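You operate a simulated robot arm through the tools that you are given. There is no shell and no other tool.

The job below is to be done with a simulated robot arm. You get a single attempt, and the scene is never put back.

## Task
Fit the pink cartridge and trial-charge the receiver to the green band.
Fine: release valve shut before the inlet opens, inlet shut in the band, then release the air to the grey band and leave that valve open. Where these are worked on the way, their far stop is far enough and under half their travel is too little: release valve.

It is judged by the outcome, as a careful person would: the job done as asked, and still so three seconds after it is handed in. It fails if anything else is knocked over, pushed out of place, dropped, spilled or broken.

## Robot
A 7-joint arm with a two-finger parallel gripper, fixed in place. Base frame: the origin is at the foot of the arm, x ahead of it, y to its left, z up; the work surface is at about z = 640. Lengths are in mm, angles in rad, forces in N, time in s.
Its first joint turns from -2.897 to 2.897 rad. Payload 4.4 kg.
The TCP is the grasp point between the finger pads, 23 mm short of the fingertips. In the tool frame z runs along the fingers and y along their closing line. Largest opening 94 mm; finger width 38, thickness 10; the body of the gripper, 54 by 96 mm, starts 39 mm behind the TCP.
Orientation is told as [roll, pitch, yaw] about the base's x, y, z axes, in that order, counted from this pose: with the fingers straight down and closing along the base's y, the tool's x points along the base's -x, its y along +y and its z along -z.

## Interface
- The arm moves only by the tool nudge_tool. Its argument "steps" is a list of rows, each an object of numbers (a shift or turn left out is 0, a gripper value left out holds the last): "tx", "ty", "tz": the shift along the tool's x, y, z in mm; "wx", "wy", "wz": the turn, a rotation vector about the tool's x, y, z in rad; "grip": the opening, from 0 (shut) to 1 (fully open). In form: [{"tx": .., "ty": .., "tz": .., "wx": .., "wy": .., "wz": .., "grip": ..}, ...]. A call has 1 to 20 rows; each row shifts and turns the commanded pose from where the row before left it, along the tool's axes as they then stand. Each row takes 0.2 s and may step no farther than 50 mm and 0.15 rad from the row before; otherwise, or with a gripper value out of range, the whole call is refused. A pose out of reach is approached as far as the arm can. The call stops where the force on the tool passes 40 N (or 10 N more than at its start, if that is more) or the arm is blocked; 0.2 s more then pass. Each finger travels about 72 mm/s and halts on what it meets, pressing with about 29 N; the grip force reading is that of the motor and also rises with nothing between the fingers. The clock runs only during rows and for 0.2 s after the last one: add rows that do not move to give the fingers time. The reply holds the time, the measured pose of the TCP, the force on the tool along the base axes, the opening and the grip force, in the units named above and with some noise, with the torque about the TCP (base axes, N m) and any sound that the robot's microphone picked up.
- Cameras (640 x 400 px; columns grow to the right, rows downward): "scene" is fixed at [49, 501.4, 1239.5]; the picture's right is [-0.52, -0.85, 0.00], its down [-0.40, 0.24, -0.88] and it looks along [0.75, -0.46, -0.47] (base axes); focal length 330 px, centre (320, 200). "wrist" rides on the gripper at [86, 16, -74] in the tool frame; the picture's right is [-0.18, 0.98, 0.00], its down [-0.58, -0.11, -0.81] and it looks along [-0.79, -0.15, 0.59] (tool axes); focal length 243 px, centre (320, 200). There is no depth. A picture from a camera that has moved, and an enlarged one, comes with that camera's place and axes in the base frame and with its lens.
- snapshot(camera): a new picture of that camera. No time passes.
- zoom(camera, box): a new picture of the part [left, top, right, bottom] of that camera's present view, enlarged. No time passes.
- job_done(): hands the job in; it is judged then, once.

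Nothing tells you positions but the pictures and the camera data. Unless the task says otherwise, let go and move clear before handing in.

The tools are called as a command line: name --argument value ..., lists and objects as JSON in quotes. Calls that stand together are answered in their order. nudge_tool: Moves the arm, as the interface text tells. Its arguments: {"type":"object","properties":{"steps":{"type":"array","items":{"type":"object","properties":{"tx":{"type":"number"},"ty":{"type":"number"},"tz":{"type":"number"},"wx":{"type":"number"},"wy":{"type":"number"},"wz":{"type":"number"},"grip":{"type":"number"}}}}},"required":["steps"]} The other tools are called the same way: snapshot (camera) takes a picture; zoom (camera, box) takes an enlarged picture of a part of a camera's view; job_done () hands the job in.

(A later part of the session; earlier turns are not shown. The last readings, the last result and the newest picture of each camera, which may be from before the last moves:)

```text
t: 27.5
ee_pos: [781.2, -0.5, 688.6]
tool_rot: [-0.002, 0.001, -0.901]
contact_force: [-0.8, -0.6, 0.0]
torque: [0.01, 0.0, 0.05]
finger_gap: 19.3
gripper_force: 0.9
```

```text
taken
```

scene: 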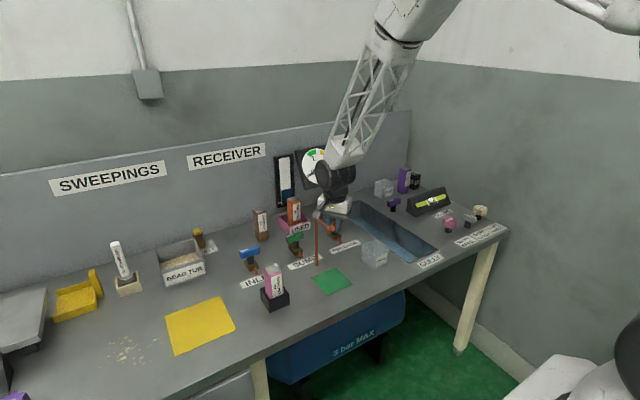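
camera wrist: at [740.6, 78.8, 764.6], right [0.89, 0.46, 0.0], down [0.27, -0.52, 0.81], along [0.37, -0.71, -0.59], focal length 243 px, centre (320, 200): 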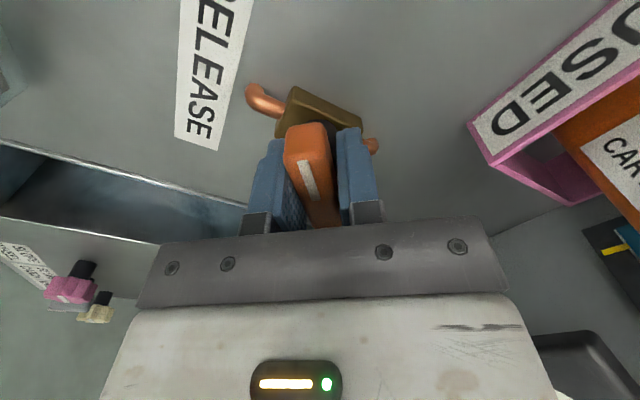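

Still smooth; turned about 52°. Continuing to the stop.

nudge_tool --steps '[{"wz": 0.1}, {"wz": 0.1}, {"wz": 0.1}, {"wz": 0.1}, {"wz": 0.1}, {"wz": 0.1}, {"wz": 0.05}, {}]'

snapshot --camera "wrist"

```text
t: 29.3
ee_pos: [779.6, 0.2, 688.2]
tool_rot: [-0.001, 0.0, -1.552]
contact_force: [1.2, 0.1, -0.2]
torque: [-0.01, 0.03, 0.0]
finger_gap: 19.6
gripper_force: 0.4
```

```text
taken
camera wrist: at [795.0, 87.7, 764.8], right [0.99, -0.17, 0.0], down [-0.1, -0.58, 0.81], along [-0.13, -0.8, -0.59], focal length 243 px, centre (320, 200)
```

wrist: 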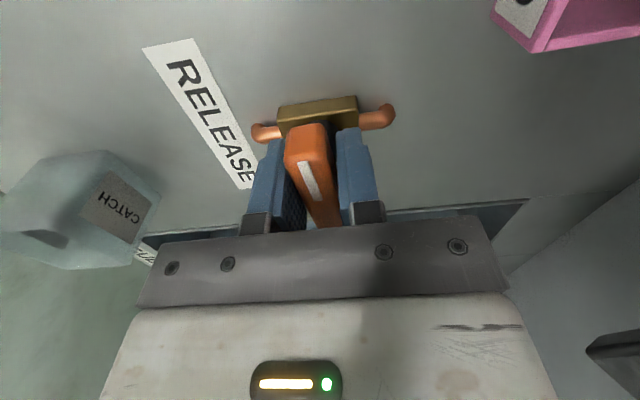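

The handle is now nearly across its pipe. I'll push on gently to feel for the stop.

nudge_tool --steps '[{"wz": 0.05}, {"wz": 0.05}, {}]'

zoom --camera "wrist" --box '[240, 80, 400, 240]'

```text
t: 30.1
ee_pos: [779.7, 0.9, 689.0]
tool_rot: [0.0, 0.0, -1.651]
contact_force: [0.8, 0.7, 3.0]
torque: [-0.13, -0.16, 0.39]
finger_gap: 19.8
gripper_force: 16.1
```

```text
2.50 times, centred on (320, 160) of wrist
camera zoom: at [803.6, 85.6, 764.5], right [0.96, -0.26, 0.0], down [-0.16, -0.57, 0.81], along [-0.21, -0.78, -0.59], focal length 606 px, centre (320, 300)
```

zoom: 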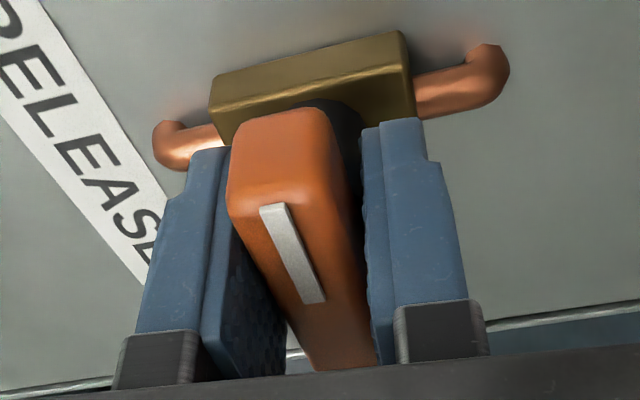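

Torque rose to 0.39 N·m, so the release valve is at its shut stop. I'll relieve, open the fingers and lift straight off.

nudge_tool --steps '[{"wz": -0.08}, {"grip": 0.45}, {}, {"tz": -20}, {"tz": -45}, {"tz": -45}, {"tz": -45}, {"tz": -30}, {}]'

snapshot --camera "scene"

zoom --camera "scene" --box '[280, 200, 400, 280]'

snapshot --camera "wrist"

```text
t: 32.1
ee_pos: [779.7, -1.4, 873.7]
tool_rot: [0.0, 0.0, -1.571]
contact_force: [0.4, 0.5, -1.2]
torque: [0.0, 0.01, 0.01]
finger_gap: 42.2
gripper_force: 0.0
```

```text
taken
```

scene: 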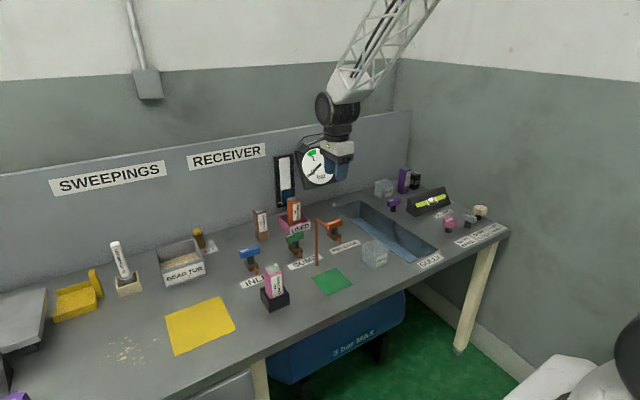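

```text
5.00 times, centred on (340, 240) of scene
camera zoom: at [49.0, 501.4, 1239.5], right [-0.52, -0.85, 0.0], down [-0.4, 0.24, -0.88], along [0.75, -0.46, -0.47], focal length 1648 px, centre (220, 0)
```

zoom: 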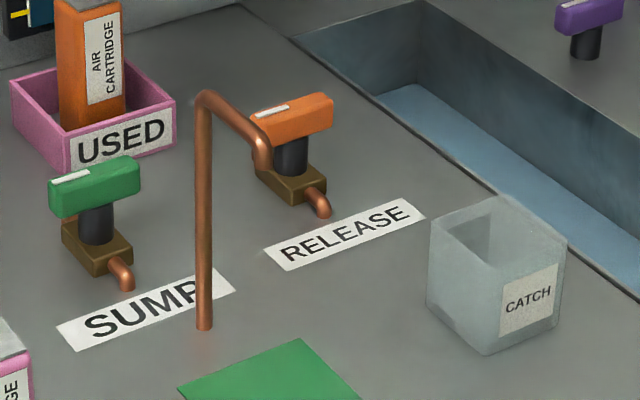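

```text
taken
camera wrist: at [797.0, 86.3, 949.8], right [0.98, -0.18, 0.0], down [-0.11, -0.58, 0.81], along [-0.15, -0.79, -0.59], focal length 243 px, centre (320, 200)
```

wrist: 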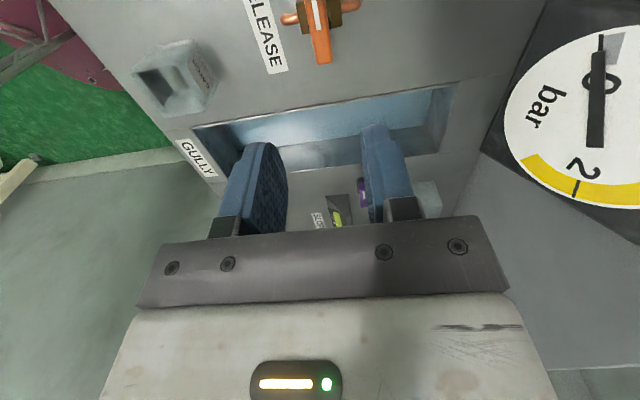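

RELEASE is clearly shut (same stance as SUMP). Now I go to the INLET valve, keeping this yaw, which matches its crosswise handle.

nudge_tool --steps '[{"tx": 40.5}, {"tx": 40.5}, {"tx": 40.5}, {"tx": 40.5}, {"tx": 40.5}, {"tx": 40.5}, {"tx": 40.5}, {"tz": 35}, {"tz": 35}, {"tz": 35}, {}, {}]'

snapshot --camera "wrist"

zoom --camera "wrist" --box '[240, 40, 400, 160]'

snapshot --camera "scene"

```text
t: 34.7
ee_pos: [779.3, 285.3, 767.0]
tool_rot: [0.0, -0.001, -1.571]
contact_force: [-0.7, 0.2, -0.2]
torque: [-0.04, -0.03, 0.02]
finger_gap: 42.4
gripper_force: 0.0
```

```text
taken
camera wrist: at [795.8, 372.6, 843.2], right [0.98, -0.18, 0.0], down [-0.11, -0.58, 0.81], along [-0.15, -0.79, -0.59], focal length 243 px, centre (320, 200)
```

wrist: 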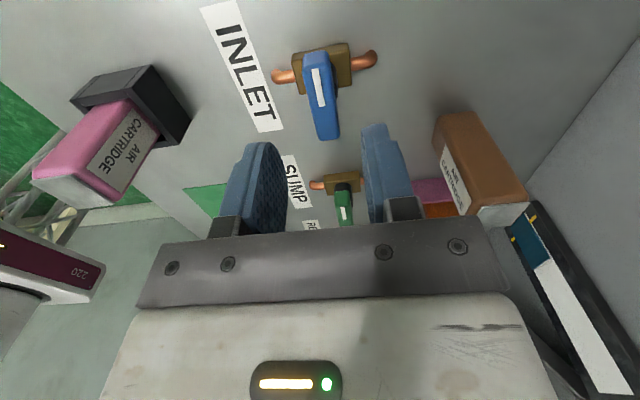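

```text
3.33 times, centred on (320, 100) of wrist
camera zoom: at [795.8, 372.6, 843.2], right [0.98, -0.18, 0.0], down [-0.11, -0.58, 0.81], along [-0.15, -0.79, -0.59], focal length 809 px, centre (320, 533)
```

zoom: 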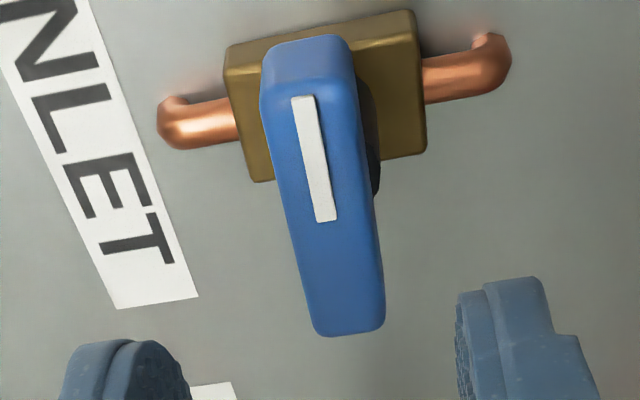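

```text
taken
```

scene: 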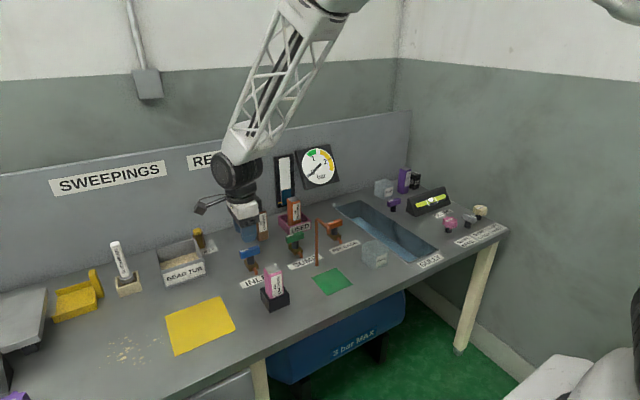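

The inlet handle is centred at (781, 280), lying along y. The gauge is fully visible to the scene camera. I'll correct my position, lower around the handle and bring the fingers to a loose fit.

nudge_tool --steps '[{"tx": -6.4, "ty": 1.3}, {"tz": 30}, {"tz": 30}, {"tz": 18}, {}, {"grip": 0.25}, {"grip": 0.195}, {}, {}]'

zoom --camera "wrist" --box '[240, 80, 400, 240]'

zoom --camera "scene" --box '[265, 140, 345, 210]'

snapshot --camera "scene"

```text
t: 36.7
ee_pos: [781.9, 279.4, 689.2]
tool_rot: [0.001, -0.001, -1.572]
contact_force: [-2.3, -1.4, -0.5]
torque: [0.0, -0.05, 0.01]
finger_gap: 19.0
gripper_force: 1.0
```

```text
2.50 times, centred on (320, 160) of wrist
camera zoom: at [797.7, 366.0, 765.5], right [0.98, -0.18, 0.0], down [-0.11, -0.58, 0.81], along [-0.15, -0.79, -0.59], focal length 606 px, centre (320, 300)
```

zoom: 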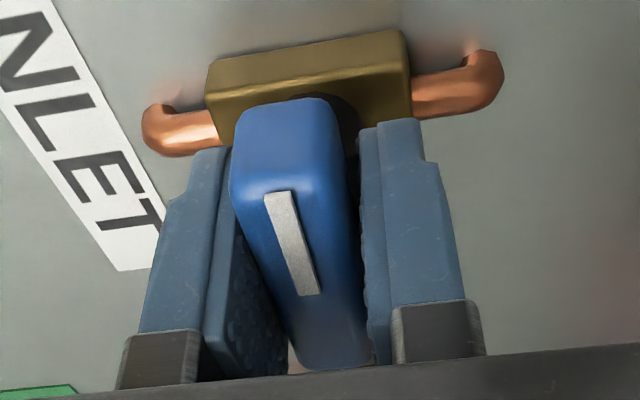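

```text
5.71 times, centred on (305, 175) of scene
camera zoom: at [49.0, 501.4, 1239.5], right [-0.52, -0.85, 0.0], down [-0.4, 0.24, -0.88], along [0.75, -0.46, -0.47], focal length 1884 px, centre (406, 343)
```

zoom: 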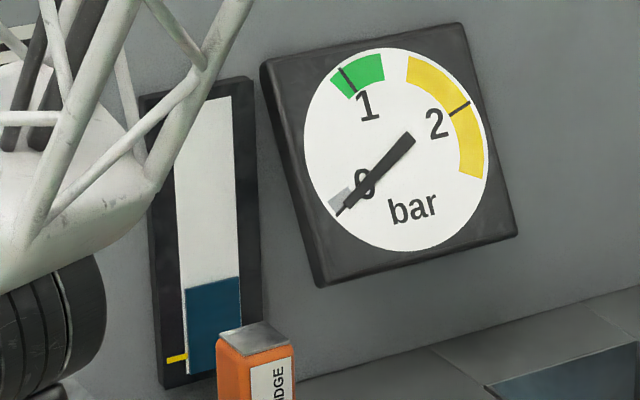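

```text
taken
```

scene: 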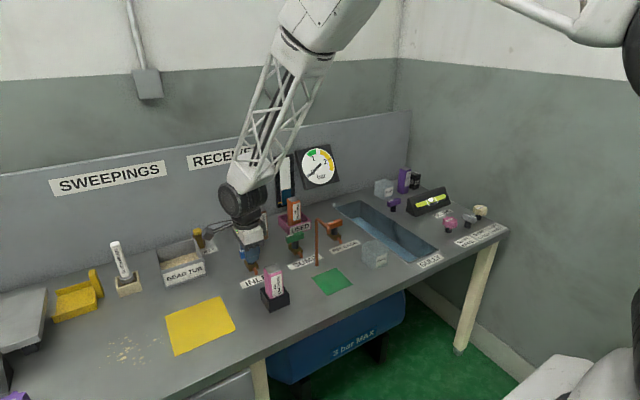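

All set and the gauge reads zero with the release shut. I begin opening the inlet counter-clockwise in small stages, checking the gauge each time.

nudge_tool --steps '[{"wz": -0.1}, {"wz": -0.1}, {"wz": -0.1}, {}]'

zoom --camera "scene" --box '[265, 140, 345, 210]'

zoom --camera "wrist" --box '[240, 80, 400, 240]'

```text
t: 37.7
ee_pos: [781.1, 278.5, 689.2]
tool_rot: [0.0, 0.002, -1.271]
contact_force: [-0.2, -0.1, 0.3]
torque: [-0.01, -0.03, -0.01]
finger_gap: 18.7
gripper_force: 0.6
```

```text
5.71 times, centred on (305, 175) of scene
camera zoom: at [49.0, 501.4, 1239.5], right [-0.52, -0.85, 0.0], down [-0.4, 0.24, -0.88], along [0.75, -0.46, -0.47], focal length 1884 px, centre (406, 343)
```

zoom: 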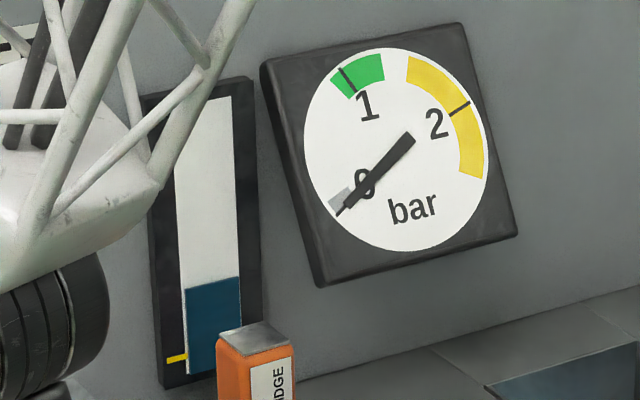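

```text
2.50 times, centred on (320, 160) of wrist
camera zoom: at [771.8, 365.3, 765.9], right [0.99, 0.11, 0.0], down [0.07, -0.59, 0.81], along [0.09, -0.8, -0.59], focal length 606 px, centre (320, 300)
```

zoom: 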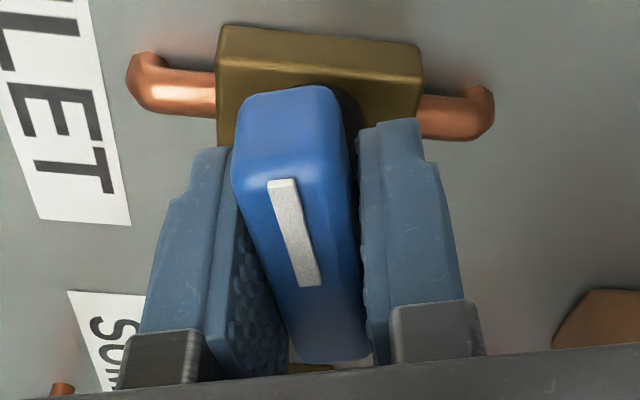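

The handle moves with the gripper; no pressure yet at about 15°. I'll open further in stages.

nudge_tool --steps '[{"wz": -0.1}, {"wz": -0.1}, {"wz": -0.1}, {}]'

zoom --camera "scene" --box '[265, 140, 345, 210]'

```text
t: 38.7
ee_pos: [782.2, 279.0, 690.7]
tool_rot: [-0.001, 0.001, -0.97]
contact_force: [-0.8, -1.9, 0.3]
torque: [0.0, -0.02, -0.01]
finger_gap: 18.8
gripper_force: 0.2
```

```text
5.71 times, centred on (305, 175) of scene
camera zoom: at [49.0, 501.4, 1239.5], right [-0.52, -0.85, 0.0], down [-0.4, 0.24, -0.88], along [0.75, -0.46, -0.47], focal length 1884 px, centre (406, 343)
```

zoom: 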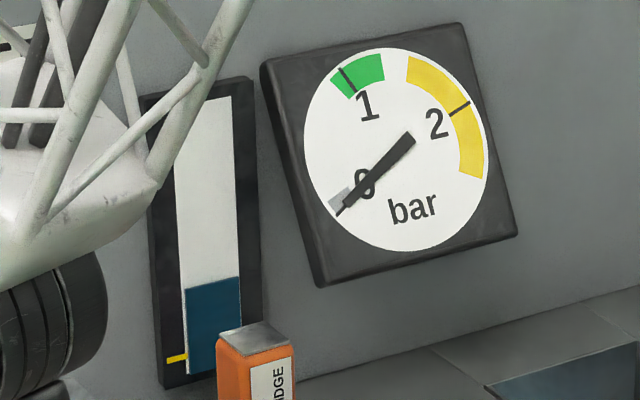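

Still zero at about a third open. I'll go on carefully past half travel in small steps.

nudge_tool --steps '[{"wz": -0.1}, {"wz": -0.1}, {}]'

zoom --camera "scene" --box '[265, 140, 345, 210]'

```text
t: 39.5
ee_pos: [780.9, 277.9, 689.9]
tool_rot: [0.001, 0.0, -0.768]
contact_force: [-0.2, -1.6, 0.3]
torque: [-0.01, 0.01, -0.02]
finger_gap: 18.9
gripper_force: 0.4
```

```text
5.71 times, centred on (305, 175) of scene
camera zoom: at [49.0, 501.4, 1239.5], right [-0.52, -0.85, 0.0], down [-0.4, 0.24, -0.88], along [0.75, -0.46, -0.47], focal length 1884 px, centre (406, 343)
```

zoom: 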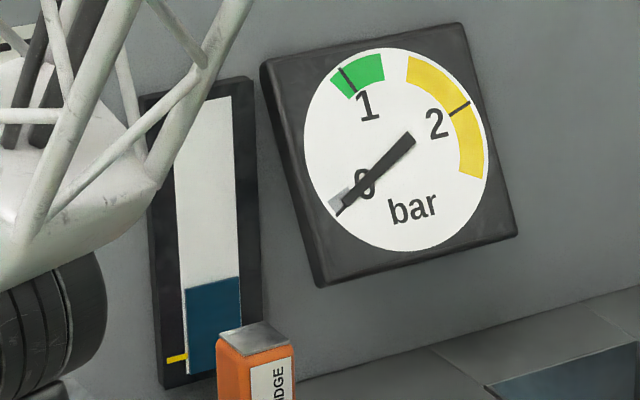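

The needle may have just started to move. I'll hold here for a moment and look again.

nudge_tool --steps '[{}]'

zoom --camera "scene" --box '[265, 140, 345, 210]'

zoom --camera "wrist" --box '[240, 80, 400, 240]'

```text
t: 39.9
ee_pos: [782.4, 278.5, 690.5]
tool_rot: [-0.001, 0.001, -0.771]
contact_force: [-0.1, -1.4, 0.6]
torque: [0.02, 0.03, -0.01]
finger_gap: 18.4
gripper_force: 0.1
```

```text
5.71 times, centred on (305, 175) of scene
camera zoom: at [49.0, 501.4, 1239.5], right [-0.52, -0.85, 0.0], down [-0.4, 0.24, -0.88], along [0.75, -0.46, -0.47], focal length 1884 px, centre (406, 343)
```

zoom: 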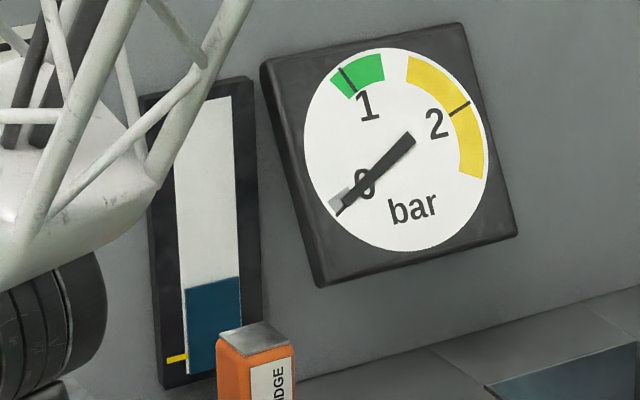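

```text
2.50 times, centred on (320, 160) of wrist
camera zoom: at [732.1, 350.5, 766.2], right [0.82, 0.58, 0.0], down [0.34, -0.48, 0.81], along [0.46, -0.66, -0.59], focal length 606 px, centre (320, 300)
```

zoom: 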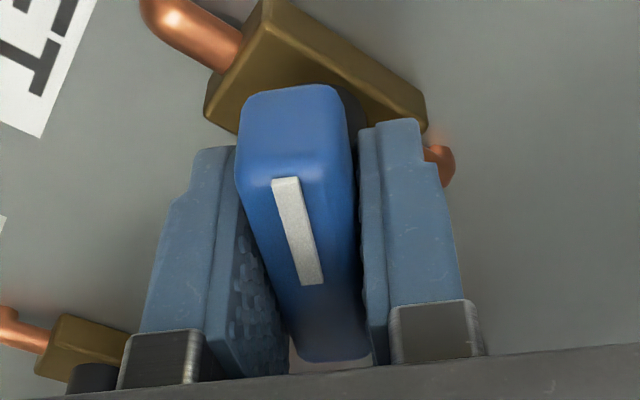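

zoom --camera "scene" --box '[300, 145, 340, 185]'

nudge_tool --steps '[{"wz": -0.05}, {"wz": -0.05}, {}, {}]'

zoom --camera "scene" --box '[300, 145, 340, 185]'

```text
10.00 times, centred on (320, 165) of scene
camera zoom: at [49.0, 501.4, 1239.5], right [-0.52, -0.85, 0.0], down [-0.4, 0.24, -0.88], along [0.75, -0.46, -0.47], focal length 3297 px, centre (320, 550)
```

zoom: 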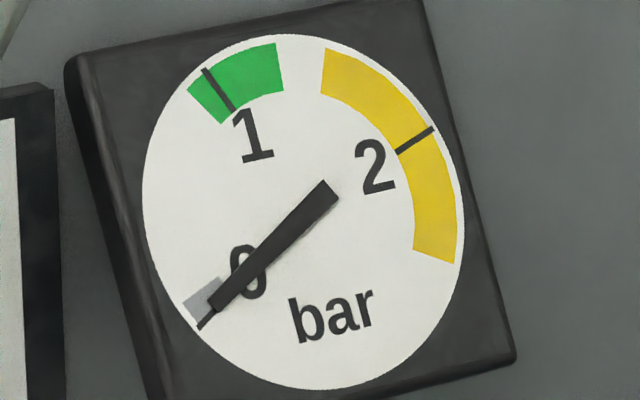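

```text
t: 40.9
ee_pos: [782.5, 277.5, 690.6]
tool_rot: [-0.001, -0.001, -0.672]
contact_force: [0.4, 1.6, 0.4]
torque: [0.02, 0.01, -0.04]
finger_gap: 19.1
gripper_force: 1.0
```

```text
10.00 times, centred on (320, 165) of scene
camera zoom: at [49.0, 501.4, 1239.5], right [-0.52, -0.85, 0.0], down [-0.4, 0.24, -0.88], along [0.75, -0.46, -0.47], focal length 3297 px, centre (320, 550)
```

zoom: 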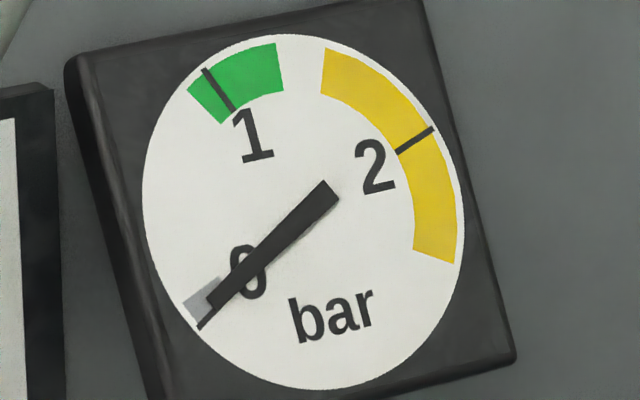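

The needle has begun to rise very slightly. I'll open a bit more and watch the rate.

nudge_tool --steps '[{"wz": -0.05}, {"wz": -0.05}, {}, {}]'

zoom --camera "scene" --box '[300, 145, 340, 185]'

```text
t: 41.9
ee_pos: [781.3, 277.9, 689.4]
tool_rot: [0.0, 0.0, -0.573]
contact_force: [1.2, 1.1, 0.3]
torque: [-0.01, -0.02, 0.02]
finger_gap: 19.4
gripper_force: 0.7
```

```text
10.00 times, centred on (320, 165) of scene
camera zoom: at [49.0, 501.4, 1239.5], right [-0.52, -0.85, 0.0], down [-0.4, 0.24, -0.88], along [0.75, -0.46, -0.47], focal length 3297 px, centre (320, 550)
```

zoom: 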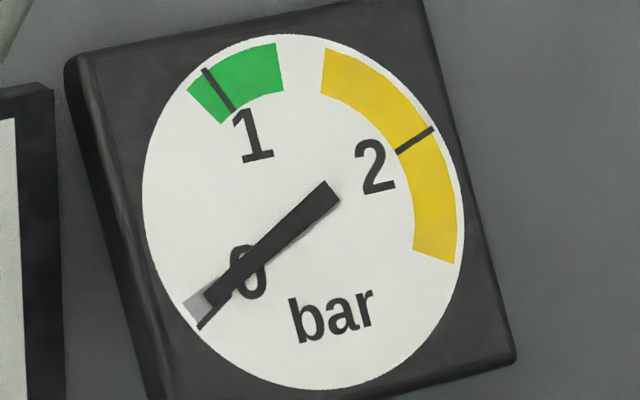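

Rising at roughly 0.04 bar/s, nicely slow (about 90° of dial per bar). I'll open a little more and hold for a second.

nudge_tool --steps '[{"wz": -0.05}, {"wz": -0.05}, {}, {}, {}]'

zoom --camera "scene" --box '[300, 145, 340, 185]'

```text
t: 43.1
ee_pos: [781.4, 275.9, 688.8]
tool_rot: [0.0, -0.001, -0.47]
contact_force: [1.1, 5.3, 0.1]
torque: [0.06, 0.0, -0.03]
finger_gap: 20.8
gripper_force: 2.7
```

```text
10.00 times, centred on (320, 165) of scene
camera zoom: at [49.0, 501.4, 1239.5], right [-0.52, -0.85, 0.0], down [-0.4, 0.24, -0.88], along [0.75, -0.46, -0.47], focal length 3297 px, centre (320, 550)
```

zoom: 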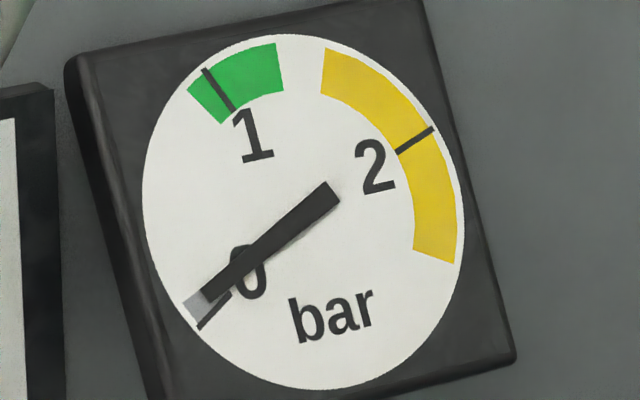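

The fingers feel a slight side load (5 N in y), so I'll recentre by about 1.5 mm in +y, then continue charging.

nudge_tool --steps '[{"tx": 0.7, "ty": 1.4}, {}]'

zoom --camera "scene" --box '[300, 145, 340, 185]'

zoom --camera "wrist" --box '[240, 80, 400, 240]'

```text
t: 43.7
ee_pos: [781.3, 277.9, 689.3]
tool_rot: [-0.001, -0.001, -0.472]
contact_force: [1.3, 0.4, 0.8]
torque: [0.02, 0.0, 0.0]
finger_gap: 18.7
gripper_force: 0.0
```

```text
10.00 times, centred on (320, 165) of scene
camera zoom: at [49.0, 501.4, 1239.5], right [-0.52, -0.85, 0.0], down [-0.4, 0.24, -0.88], along [0.75, -0.46, -0.47], focal length 3297 px, centre (320, 550)
```

zoom: 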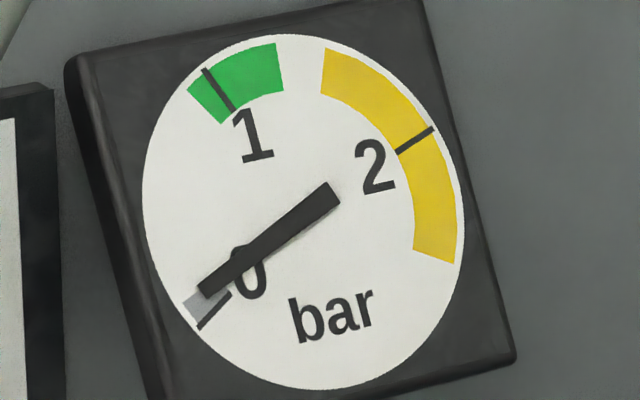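

```text
2.50 times, centred on (320, 160) of wrist
camera zoom: at [712.5, 332.7, 765.9], right [0.61, 0.79, 0.0], down [0.47, -0.36, 0.81], along [0.64, -0.49, -0.59], focal length 606 px, centre (320, 300)
```

zoom: 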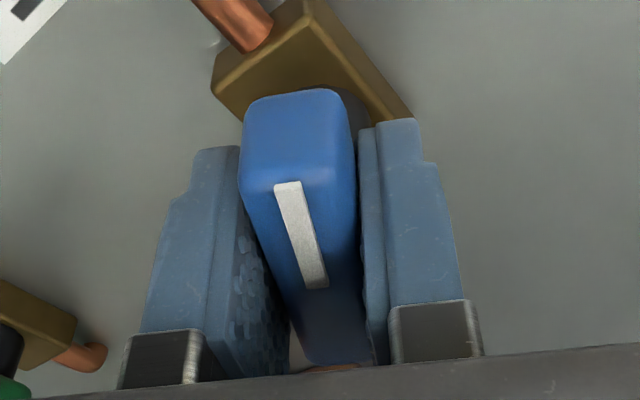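

Side load is gone and the needle keeps rising slowly. I'll hold for about 2 s and measure the rate.

nudge_tool --steps '[{}, {}, {}, {}, {}, {}, {}, {}, {}]'

zoom --camera "scene" --box '[300, 145, 340, 185]'

```text
t: 45.7
ee_pos: [782.4, 278.2, 688.5]
tool_rot: [0.0, 0.001, -0.473]
contact_force: [-0.1, -0.4, 0.5]
torque: [0.02, -0.02, -0.03]
finger_gap: 18.5
gripper_force: 0.1
```

```text
10.00 times, centred on (320, 165) of scene
camera zoom: at [49.0, 501.4, 1239.5], right [-0.52, -0.85, 0.0], down [-0.4, 0.24, -0.88], along [0.75, -0.46, -0.47], focal length 3297 px, centre (320, 550)
```

zoom: 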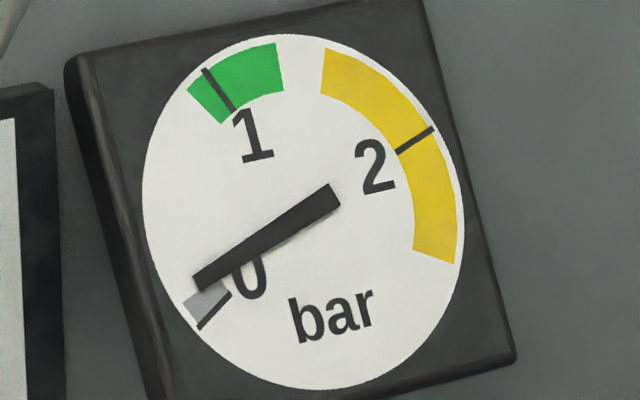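

Only about 0.03 bar/s, so I can open somewhat more. I'll turn another 0.2 rad and watch.

nudge_tool --steps '[{"wz": -0.07}, {"wz": -0.07}, {"wz": -0.07}, {}, {}, {}]'

zoom --camera "scene" --box '[300, 145, 340, 185]'

```text
t: 47.1
ee_pos: [780.9, 278.5, 690.9]
tool_rot: [0.001, 0.001, -0.261]
contact_force: [-1.1, 1.3, 0.3]
torque: [0.03, 0.0, -0.01]
finger_gap: 18.9
gripper_force: 0.6
```

```text
10.00 times, centred on (320, 165) of scene
camera zoom: at [49.0, 501.4, 1239.5], right [-0.52, -0.85, 0.0], down [-0.4, 0.24, -0.88], along [0.75, -0.46, -0.47], focal length 3297 px, centre (320, 550)
```

zoom: 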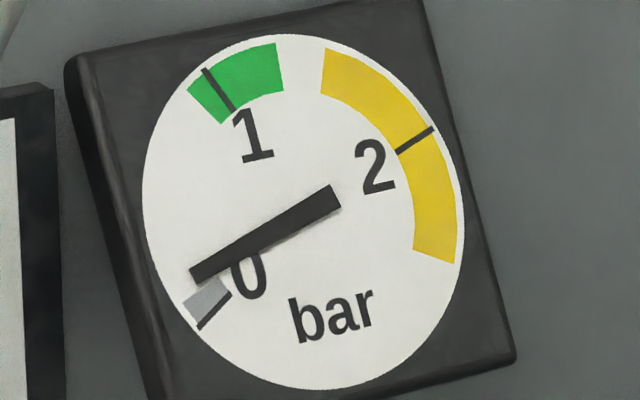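

nudge_tool --steps '[{}, {}, {}, {}, {}, {}, {}, {}, {}]'

zoom --camera "scene" --box '[300, 145, 340, 185]'

```text
t: 49.1
ee_pos: [782.1, 278.5, 688.5]
tool_rot: [0.0, 0.0, -0.26]
contact_force: [0.5, 1.3, 0.1]
torque: [0.03, 0.01, 0.01]
finger_gap: 18.4
gripper_force: 0.0
```

```text
10.00 times, centred on (320, 165) of scene
camera zoom: at [49.0, 501.4, 1239.5], right [-0.52, -0.85, 0.0], down [-0.4, 0.24, -0.88], along [0.75, -0.46, -0.47], focal length 3297 px, centre (320, 550)
```

zoom: 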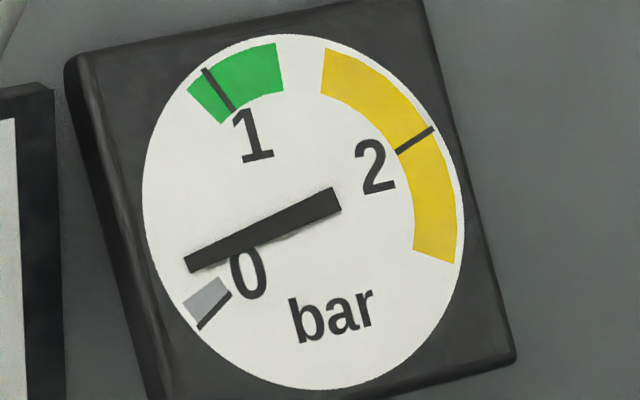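

The rate is about 0.03 bar/s, now about 0.22 bar. I'll open a bit more and wait about 4 s.

nudge_tool --steps '[{"wz": -0.07}, {"wz": -0.07}, {}, {}, {}, {}, {}, {}, {}, {}, {}, {}, {}, {}, {}, {}, {}, {}, {}, {}]'

zoom --camera "scene" --box '[300, 145, 340, 185]'

```text
t: 53.3
ee_pos: [781.6, 279.5, 689.5]
tool_rot: [0.001, 0.001, -0.122]
contact_force: [-0.2, 1.0, 0.1]
torque: [0.02, 0.02, 0.0]
finger_gap: 19.4
gripper_force: 0.4
```

```text
10.00 times, centred on (320, 165) of scene
camera zoom: at [49.0, 501.4, 1239.5], right [-0.52, -0.85, 0.0], down [-0.4, 0.24, -0.88], along [0.75, -0.46, -0.47], focal length 3297 px, centre (320, 550)
```

zoom: 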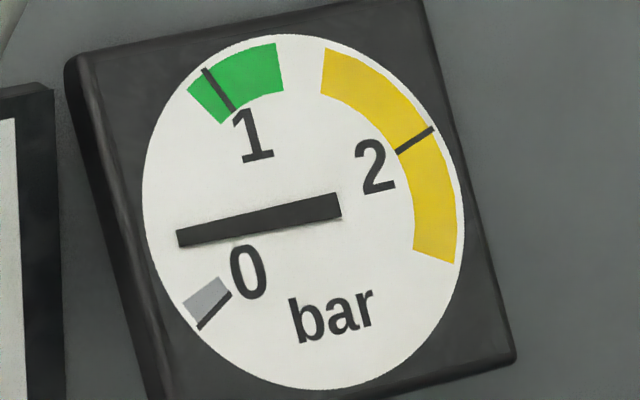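

Steady at about 0.03 bar/s, now about 0.35 bar. I'll wait about 8 s (expected about 0.6 bar) and check.

nudge_tool --steps '[{}, {}, {}, {}, {}, {}, {}, {}, {}, {}, {}, {}, {}, {}, {}, {}, {}, {}, {}, {}]'

zoom --camera "scene" --box '[300, 145, 340, 185]'

nudge_tool --steps '[{}, {}, {}, {}, {}, {}, {}, {}, {}, {}, {}, {}, {}, {}, {}, {}, {}, {}, {}, {}]'

zoom --camera "scene" --box '[300, 145, 340, 185]'

```text
t: 57.5
ee_pos: [781.5, 279.4, 689.8]
tool_rot: [0.001, -0.002, -0.121]
contact_force: [-1.1, 2.0, 0.6]
torque: [0.0, -0.05, -0.02]
finger_gap: 19.0
gripper_force: 0.9
```

```text
10.00 times, centred on (320, 165) of scene
camera zoom: at [49.0, 501.4, 1239.5], right [-0.52, -0.85, 0.0], down [-0.4, 0.24, -0.88], along [0.75, -0.46, -0.47], focal length 3297 px, centre (320, 550)
```

zoom: 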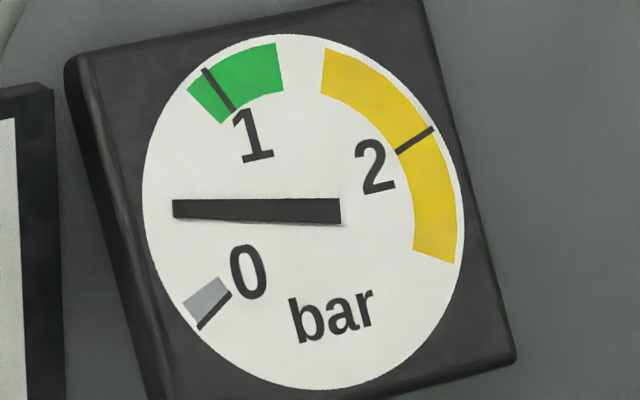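

```text
t: 61.7
ee_pos: [782.8, 278.5, 690.0]
tool_rot: [0.0, -0.002, -0.122]
contact_force: [0.4, 1.5, -0.2]
torque: [0.03, 0.07, 0.0]
finger_gap: 19.1
gripper_force: 1.0
```

```text
10.00 times, centred on (320, 165) of scene
camera zoom: at [49.0, 501.4, 1239.5], right [-0.52, -0.85, 0.0], down [-0.4, 0.24, -0.88], along [0.75, -0.46, -0.47], focal length 3297 px, centre (320, 550)
```

zoom: 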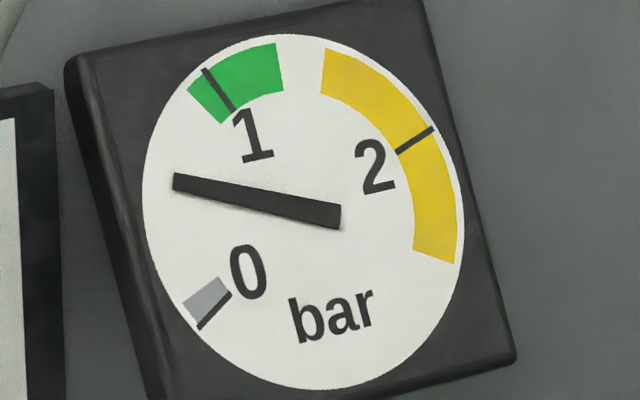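

Now about 0.6 bar, still about 0.03 bar/s. About 16 s more are needed; I'll wait about 8 s and check.

nudge_tool --steps '[{}, {}, {}, {}, {}, {}, {}, {}, {}, {}, {}, {}, {}, {}, {}, {}, {}, {}, {}, {}]'

nudge_tool --steps '[{}, {}, {}, {}, {}, {}, {}, {}, {}, {}, {}, {}, {}, {}, {}, {}, {}, {}, {}, {}]'

zoom --camera "scene" --box '[300, 145, 340, 185]'

```text
t: 65.9
ee_pos: [782.2, 279.0, 690.2]
tool_rot: [0.001, 0.0, -0.123]
contact_force: [-0.4, 0.7, 0.2]
torque: [0.01, -0.03, 0.0]
finger_gap: 19.2
gripper_force: 0.8
```

```text
t: 70.1
ee_pos: [781.3, 278.4, 689.4]
tool_rot: [0.0, 0.0, -0.123]
contact_force: [0.2, 1.4, -0.3]
torque: [-0.02, 0.06, 0.01]
finger_gap: 19.2
gripper_force: 1.2
```

```text
10.00 times, centred on (320, 165) of scene
camera zoom: at [49.0, 501.4, 1239.5], right [-0.52, -0.85, 0.0], down [-0.4, 0.24, -0.88], along [0.75, -0.46, -0.47], focal length 3297 px, centre (320, 550)
```

zoom: 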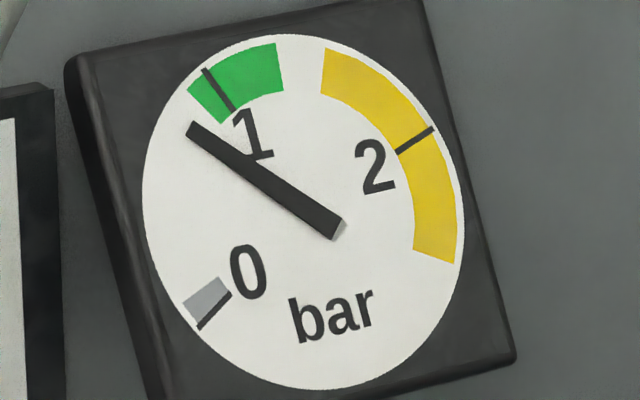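

About 0.85 bar. The green band spans needle angles of about 47–81° above horizontal and I'm at 36.5°. I'll wait another 4 s and check.

nudge_tool --steps '[{}, {}, {}, {}, {}, {}, {}, {}, {}, {}, {}, {}, {}, {}, {}, {}, {}, {}, {}, {}]'

zoom --camera "scene" --box '[300, 145, 340, 185]'

```text
t: 74.3
ee_pos: [781.8, 279.4, 689.1]
tool_rot: [-0.001, -0.001, -0.121]
contact_force: [-0.6, 1.6, 0.3]
torque: [0.0, 0.03, 0.03]
finger_gap: 19.1
gripper_force: 0.8
```

```text
10.00 times, centred on (320, 165) of scene
camera zoom: at [49.0, 501.4, 1239.5], right [-0.52, -0.85, 0.0], down [-0.4, 0.24, -0.88], along [0.75, -0.46, -0.47], focal length 3297 px, centre (320, 550)
```

zoom: 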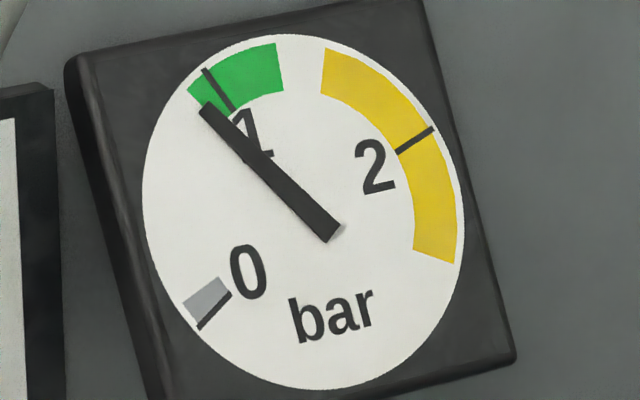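

The needle is just entering the green. I'll give it about 3.5 s more and then close so it ends mid-band.

nudge_tool --steps '[{}, {}, {}, {}, {}, {}, {}, {}, {}, {}, {}, {}, {}, {}, {}, {}, {}, {}]'

zoom --camera "scene" --box '[300, 145, 340, 185]'

```text
t: 78.1
ee_pos: [781.9, 278.8, 691.0]
tool_rot: [0.0, -0.001, -0.122]
contact_force: [0.6, 1.6, -0.2]
torque: [-0.02, 0.03, 0.04]
finger_gap: 19.0
gripper_force: 1.2
```

```text
10.00 times, centred on (320, 165) of scene
camera zoom: at [49.0, 501.4, 1239.5], right [-0.52, -0.85, 0.0], down [-0.4, 0.24, -0.88], along [0.75, -0.46, -0.47], focal length 3297 px, centre (320, 550)
```

zoom: 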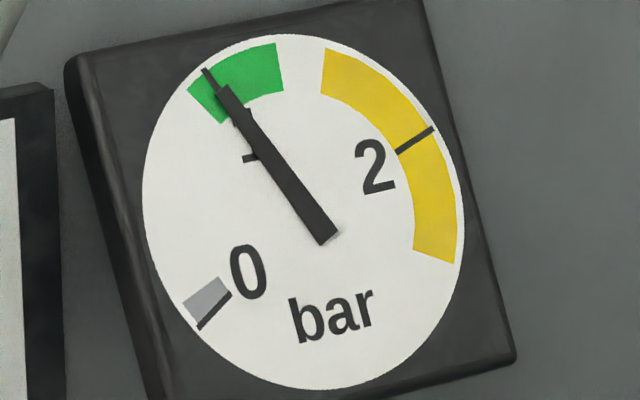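

The gauge reads 1.0 bar, inside the green band. I close the inlet now (clockwise back to its stop).

nudge_tool --steps '[{}, {}, {"wz": 0.14}, {"wz": 0.14}, {"wz": 0.14}, {"wz": 0.14}, {"wz": 0.14}, {"wz": 0.14}, {"wz": 0.14}, {"wz": 0.14}, {"wz": 0.12}, {"wz": 0.1}, {"wz": 0.08}, {"wz": 0.05}, {}]'

zoom --camera "scene" --box '[300, 145, 340, 185]'

zoom --camera "wrist" --box '[240, 80, 400, 240]'

```text
t: 81.3
ee_pos: [782.7, 279.2, 689.2]
tool_rot: [-0.001, -0.001, -1.592]
contact_force: [-4.8, -2.7, -0.8]
torque: [-0.01, 0.0, 0.12]
finger_gap: 20.7
gripper_force: 3.1
```

```text
10.00 times, centred on (320, 165) of scene
camera zoom: at [49.0, 501.4, 1239.5], right [-0.52, -0.85, 0.0], down [-0.4, 0.24, -0.88], along [0.75, -0.46, -0.47], focal length 3297 px, centre (320, 550)
```

zoom: 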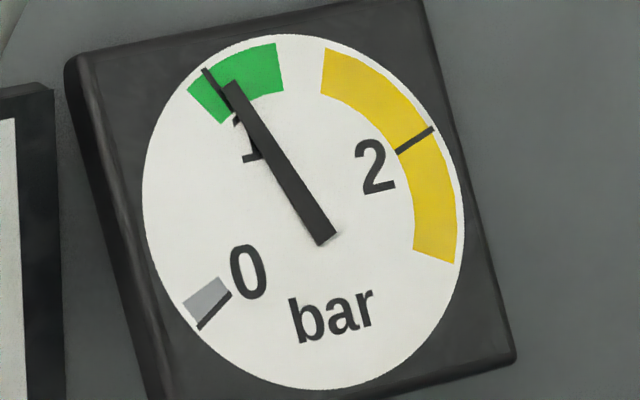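

```text
2.50 times, centred on (320, 160) of wrist
camera zoom: at [800.2, 365.7, 766.6], right [0.98, -0.21, 0.0], down [-0.12, -0.58, 0.81], along [-0.17, -0.79, -0.59], focal length 606 px, centre (320, 300)
```

zoom: 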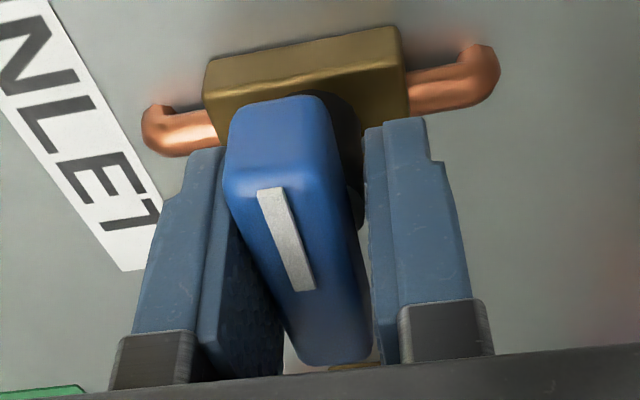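

The needle sits at about 1.04 bar in the green. I'll press the inlet the last bit to its shut stop, correcting a 1 mm offset.

nudge_tool --steps '[{"ty": -1.2}, {"wz": 0.04}, {"wz": 0.04}, {}]'

zoom --camera "scene" --box '[300, 145, 340, 185]'

```text
t: 82.3
ee_pos: [780.7, 278.6, 691.7]
tool_rot: [0.001, -0.002, -1.671]
contact_force: [-8.2, -2.6, 0.8]
torque: [0.0, 0.01, 0.19]
finger_gap: 21.9
gripper_force: 4.1
```

```text
10.00 times, centred on (320, 165) of scene
camera zoom: at [49.0, 501.4, 1239.5], right [-0.52, -0.85, 0.0], down [-0.4, 0.24, -0.88], along [0.75, -0.46, -0.47], focal length 3297 px, centre (320, 550)
```

zoom: 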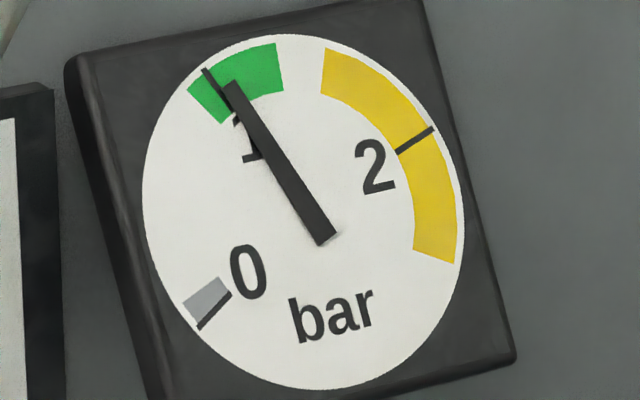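

The torque shows the inlet at its stop and the needle is steady. I'll back off, open the fingers and lift clear, then verify.

nudge_tool --steps '[{"wz": -0.1}, {"grip": 0.45}, {}, {"tz": -20}, {"tz": -45}, {"tz": -45}, {"tz": -45}, {"tz": -30}, {}]'

zoom --camera "scene" --box '[300, 145, 340, 185]'

zoom --camera "wrist" --box '[240, 0, 400, 120]'

zoom --camera "scene" --box '[220, 200, 360, 320]'

```text
t: 84.3
ee_pos: [782.1, 280.9, 875.7]
tool_rot: [-0.001, 0.001, -1.573]
contact_force: [0.9, 0.3, 0.5]
torque: [0.02, -0.05, 0.01]
finger_gap: 42.1
gripper_force: 0.1
```

```text
10.00 times, centred on (320, 165) of scene
camera zoom: at [49.0, 501.4, 1239.5], right [-0.52, -0.85, 0.0], down [-0.4, 0.24, -0.88], along [0.75, -0.46, -0.47], focal length 3297 px, centre (320, 550)
```

zoom: 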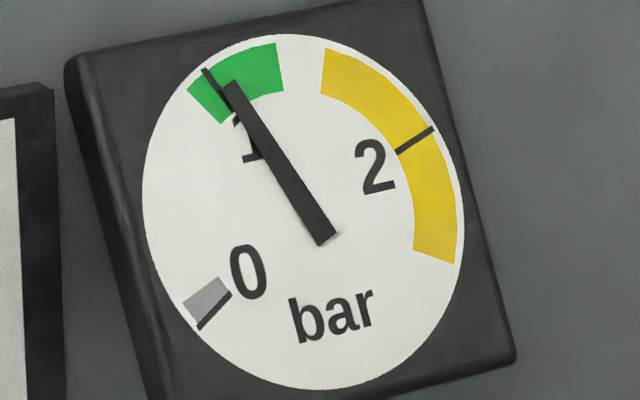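

```text
3.33 times, centred on (320, 60) of wrist
camera zoom: at [798.9, 367.2, 952.2], right [0.98, -0.18, 0.0], down [-0.11, -0.58, 0.81], along [-0.15, -0.79, -0.59], focal length 809 px, centre (320, 667)
```

zoom: 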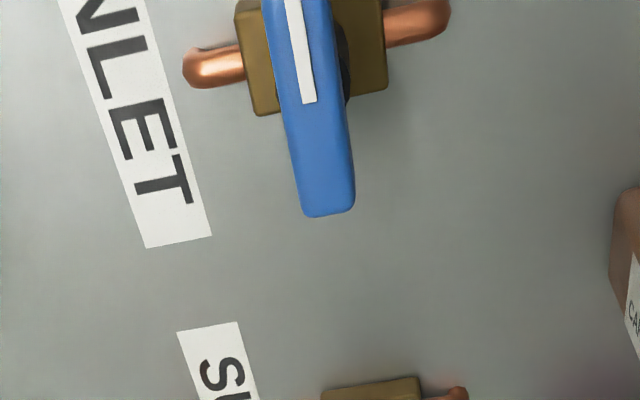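

```text
3.33 times, centred on (290, 260) of scene
camera zoom: at [49.0, 501.4, 1239.5], right [-0.52, -0.85, 0.0], down [-0.4, 0.24, -0.88], along [0.75, -0.46, -0.47], focal length 1099 px, centre (420, 0)
```

zoom: 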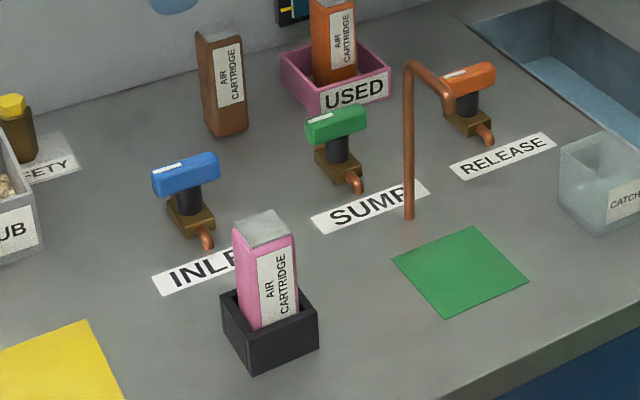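

The inlet is shut and the pressure holds at about 1.04 bar. Now I return to the RELEASE valve with the same yaw.

nudge_tool --steps '[{"tx": -40, "ty": -1.5}, {"tx": -40}, {"tx": -40}, {"tx": -40}, {"tx": -40}, {"tx": -40}, {"tx": -40}, {"tz": 35}, {"tz": 35}, {"tz": 35}, {}, {}]'

zoom --camera "wrist" --box '[240, 40, 400, 160]'

snapshot --camera "scene"

```text
t: 86.9
ee_pos: [778.6, -3.9, 770.5]
tool_rot: [-0.001, 0.0, -1.571]
contact_force: [-0.3, -0.1, 0.4]
torque: [0.0, -0.03, -0.01]
finger_gap: 42.2
gripper_force: 0.0
```

```text
3.33 times, centred on (320, 100) of wrist
camera zoom: at [795.2, 84.3, 846.7], right [0.98, -0.18, 0.0], down [-0.11, -0.58, 0.81], along [-0.15, -0.79, -0.59], focal length 809 px, centre (320, 533)
```

zoom: 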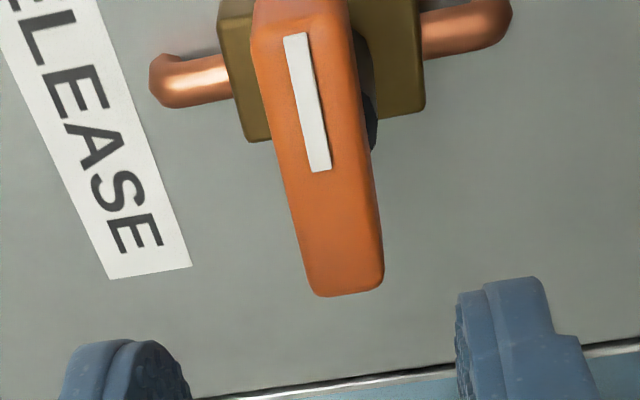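

```text
taken
```

scene: 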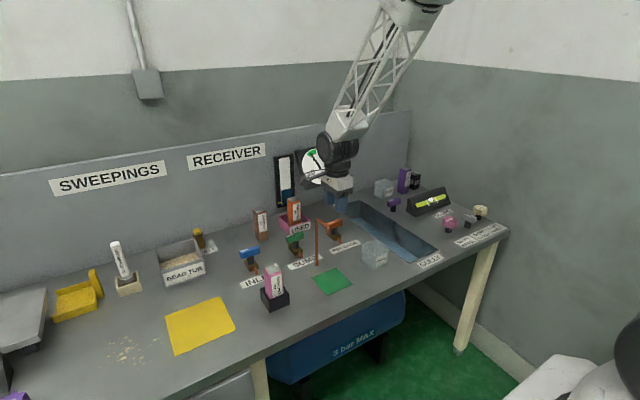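

The handle is centred at about (781, 0.8). I'll correct by about 2 mm, lower around it and bring the fingers in loosely.

nudge_tool --steps '[{"tx": 2.3, "ty": 1.8}, {"tz": 30}, {"tz": 30}, {"tz": 21}, {}, {"grip": 0.25}, {"grip": 0.195}, {}, {}]'

zoom --camera "wrist" --box '[240, 80, 400, 240]'

zoom --camera "scene" --box '[265, 140, 345, 210]'

```text
t: 88.9
ee_pos: [780.8, 2.4, 689.9]
tool_rot: [0.0, 0.0, -1.574]
contact_force: [-3.9, 0.0, -2.3]
torque: [-0.01, -0.03, 0.02]
finger_gap: 20.2
gripper_force: 1.8
```

```text
2.50 times, centred on (320, 160) of wrist
camera zoom: at [798.4, 88.8, 766.2], right [0.98, -0.19, 0.0], down [-0.11, -0.58, 0.81], along [-0.15, -0.79, -0.59], focal length 606 px, centre (320, 300)
```

zoom: 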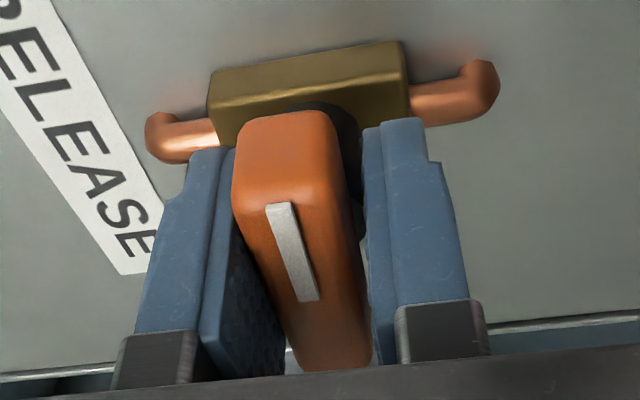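

```text
5.71 times, centred on (305, 175) of scene
camera zoom: at [49.0, 501.4, 1239.5], right [-0.52, -0.85, 0.0], down [-0.4, 0.24, -0.88], along [0.75, -0.46, -0.47], focal length 1884 px, centre (406, 343)
```

zoom: 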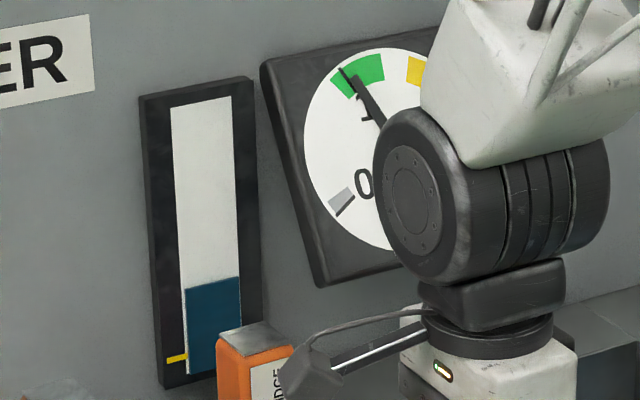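

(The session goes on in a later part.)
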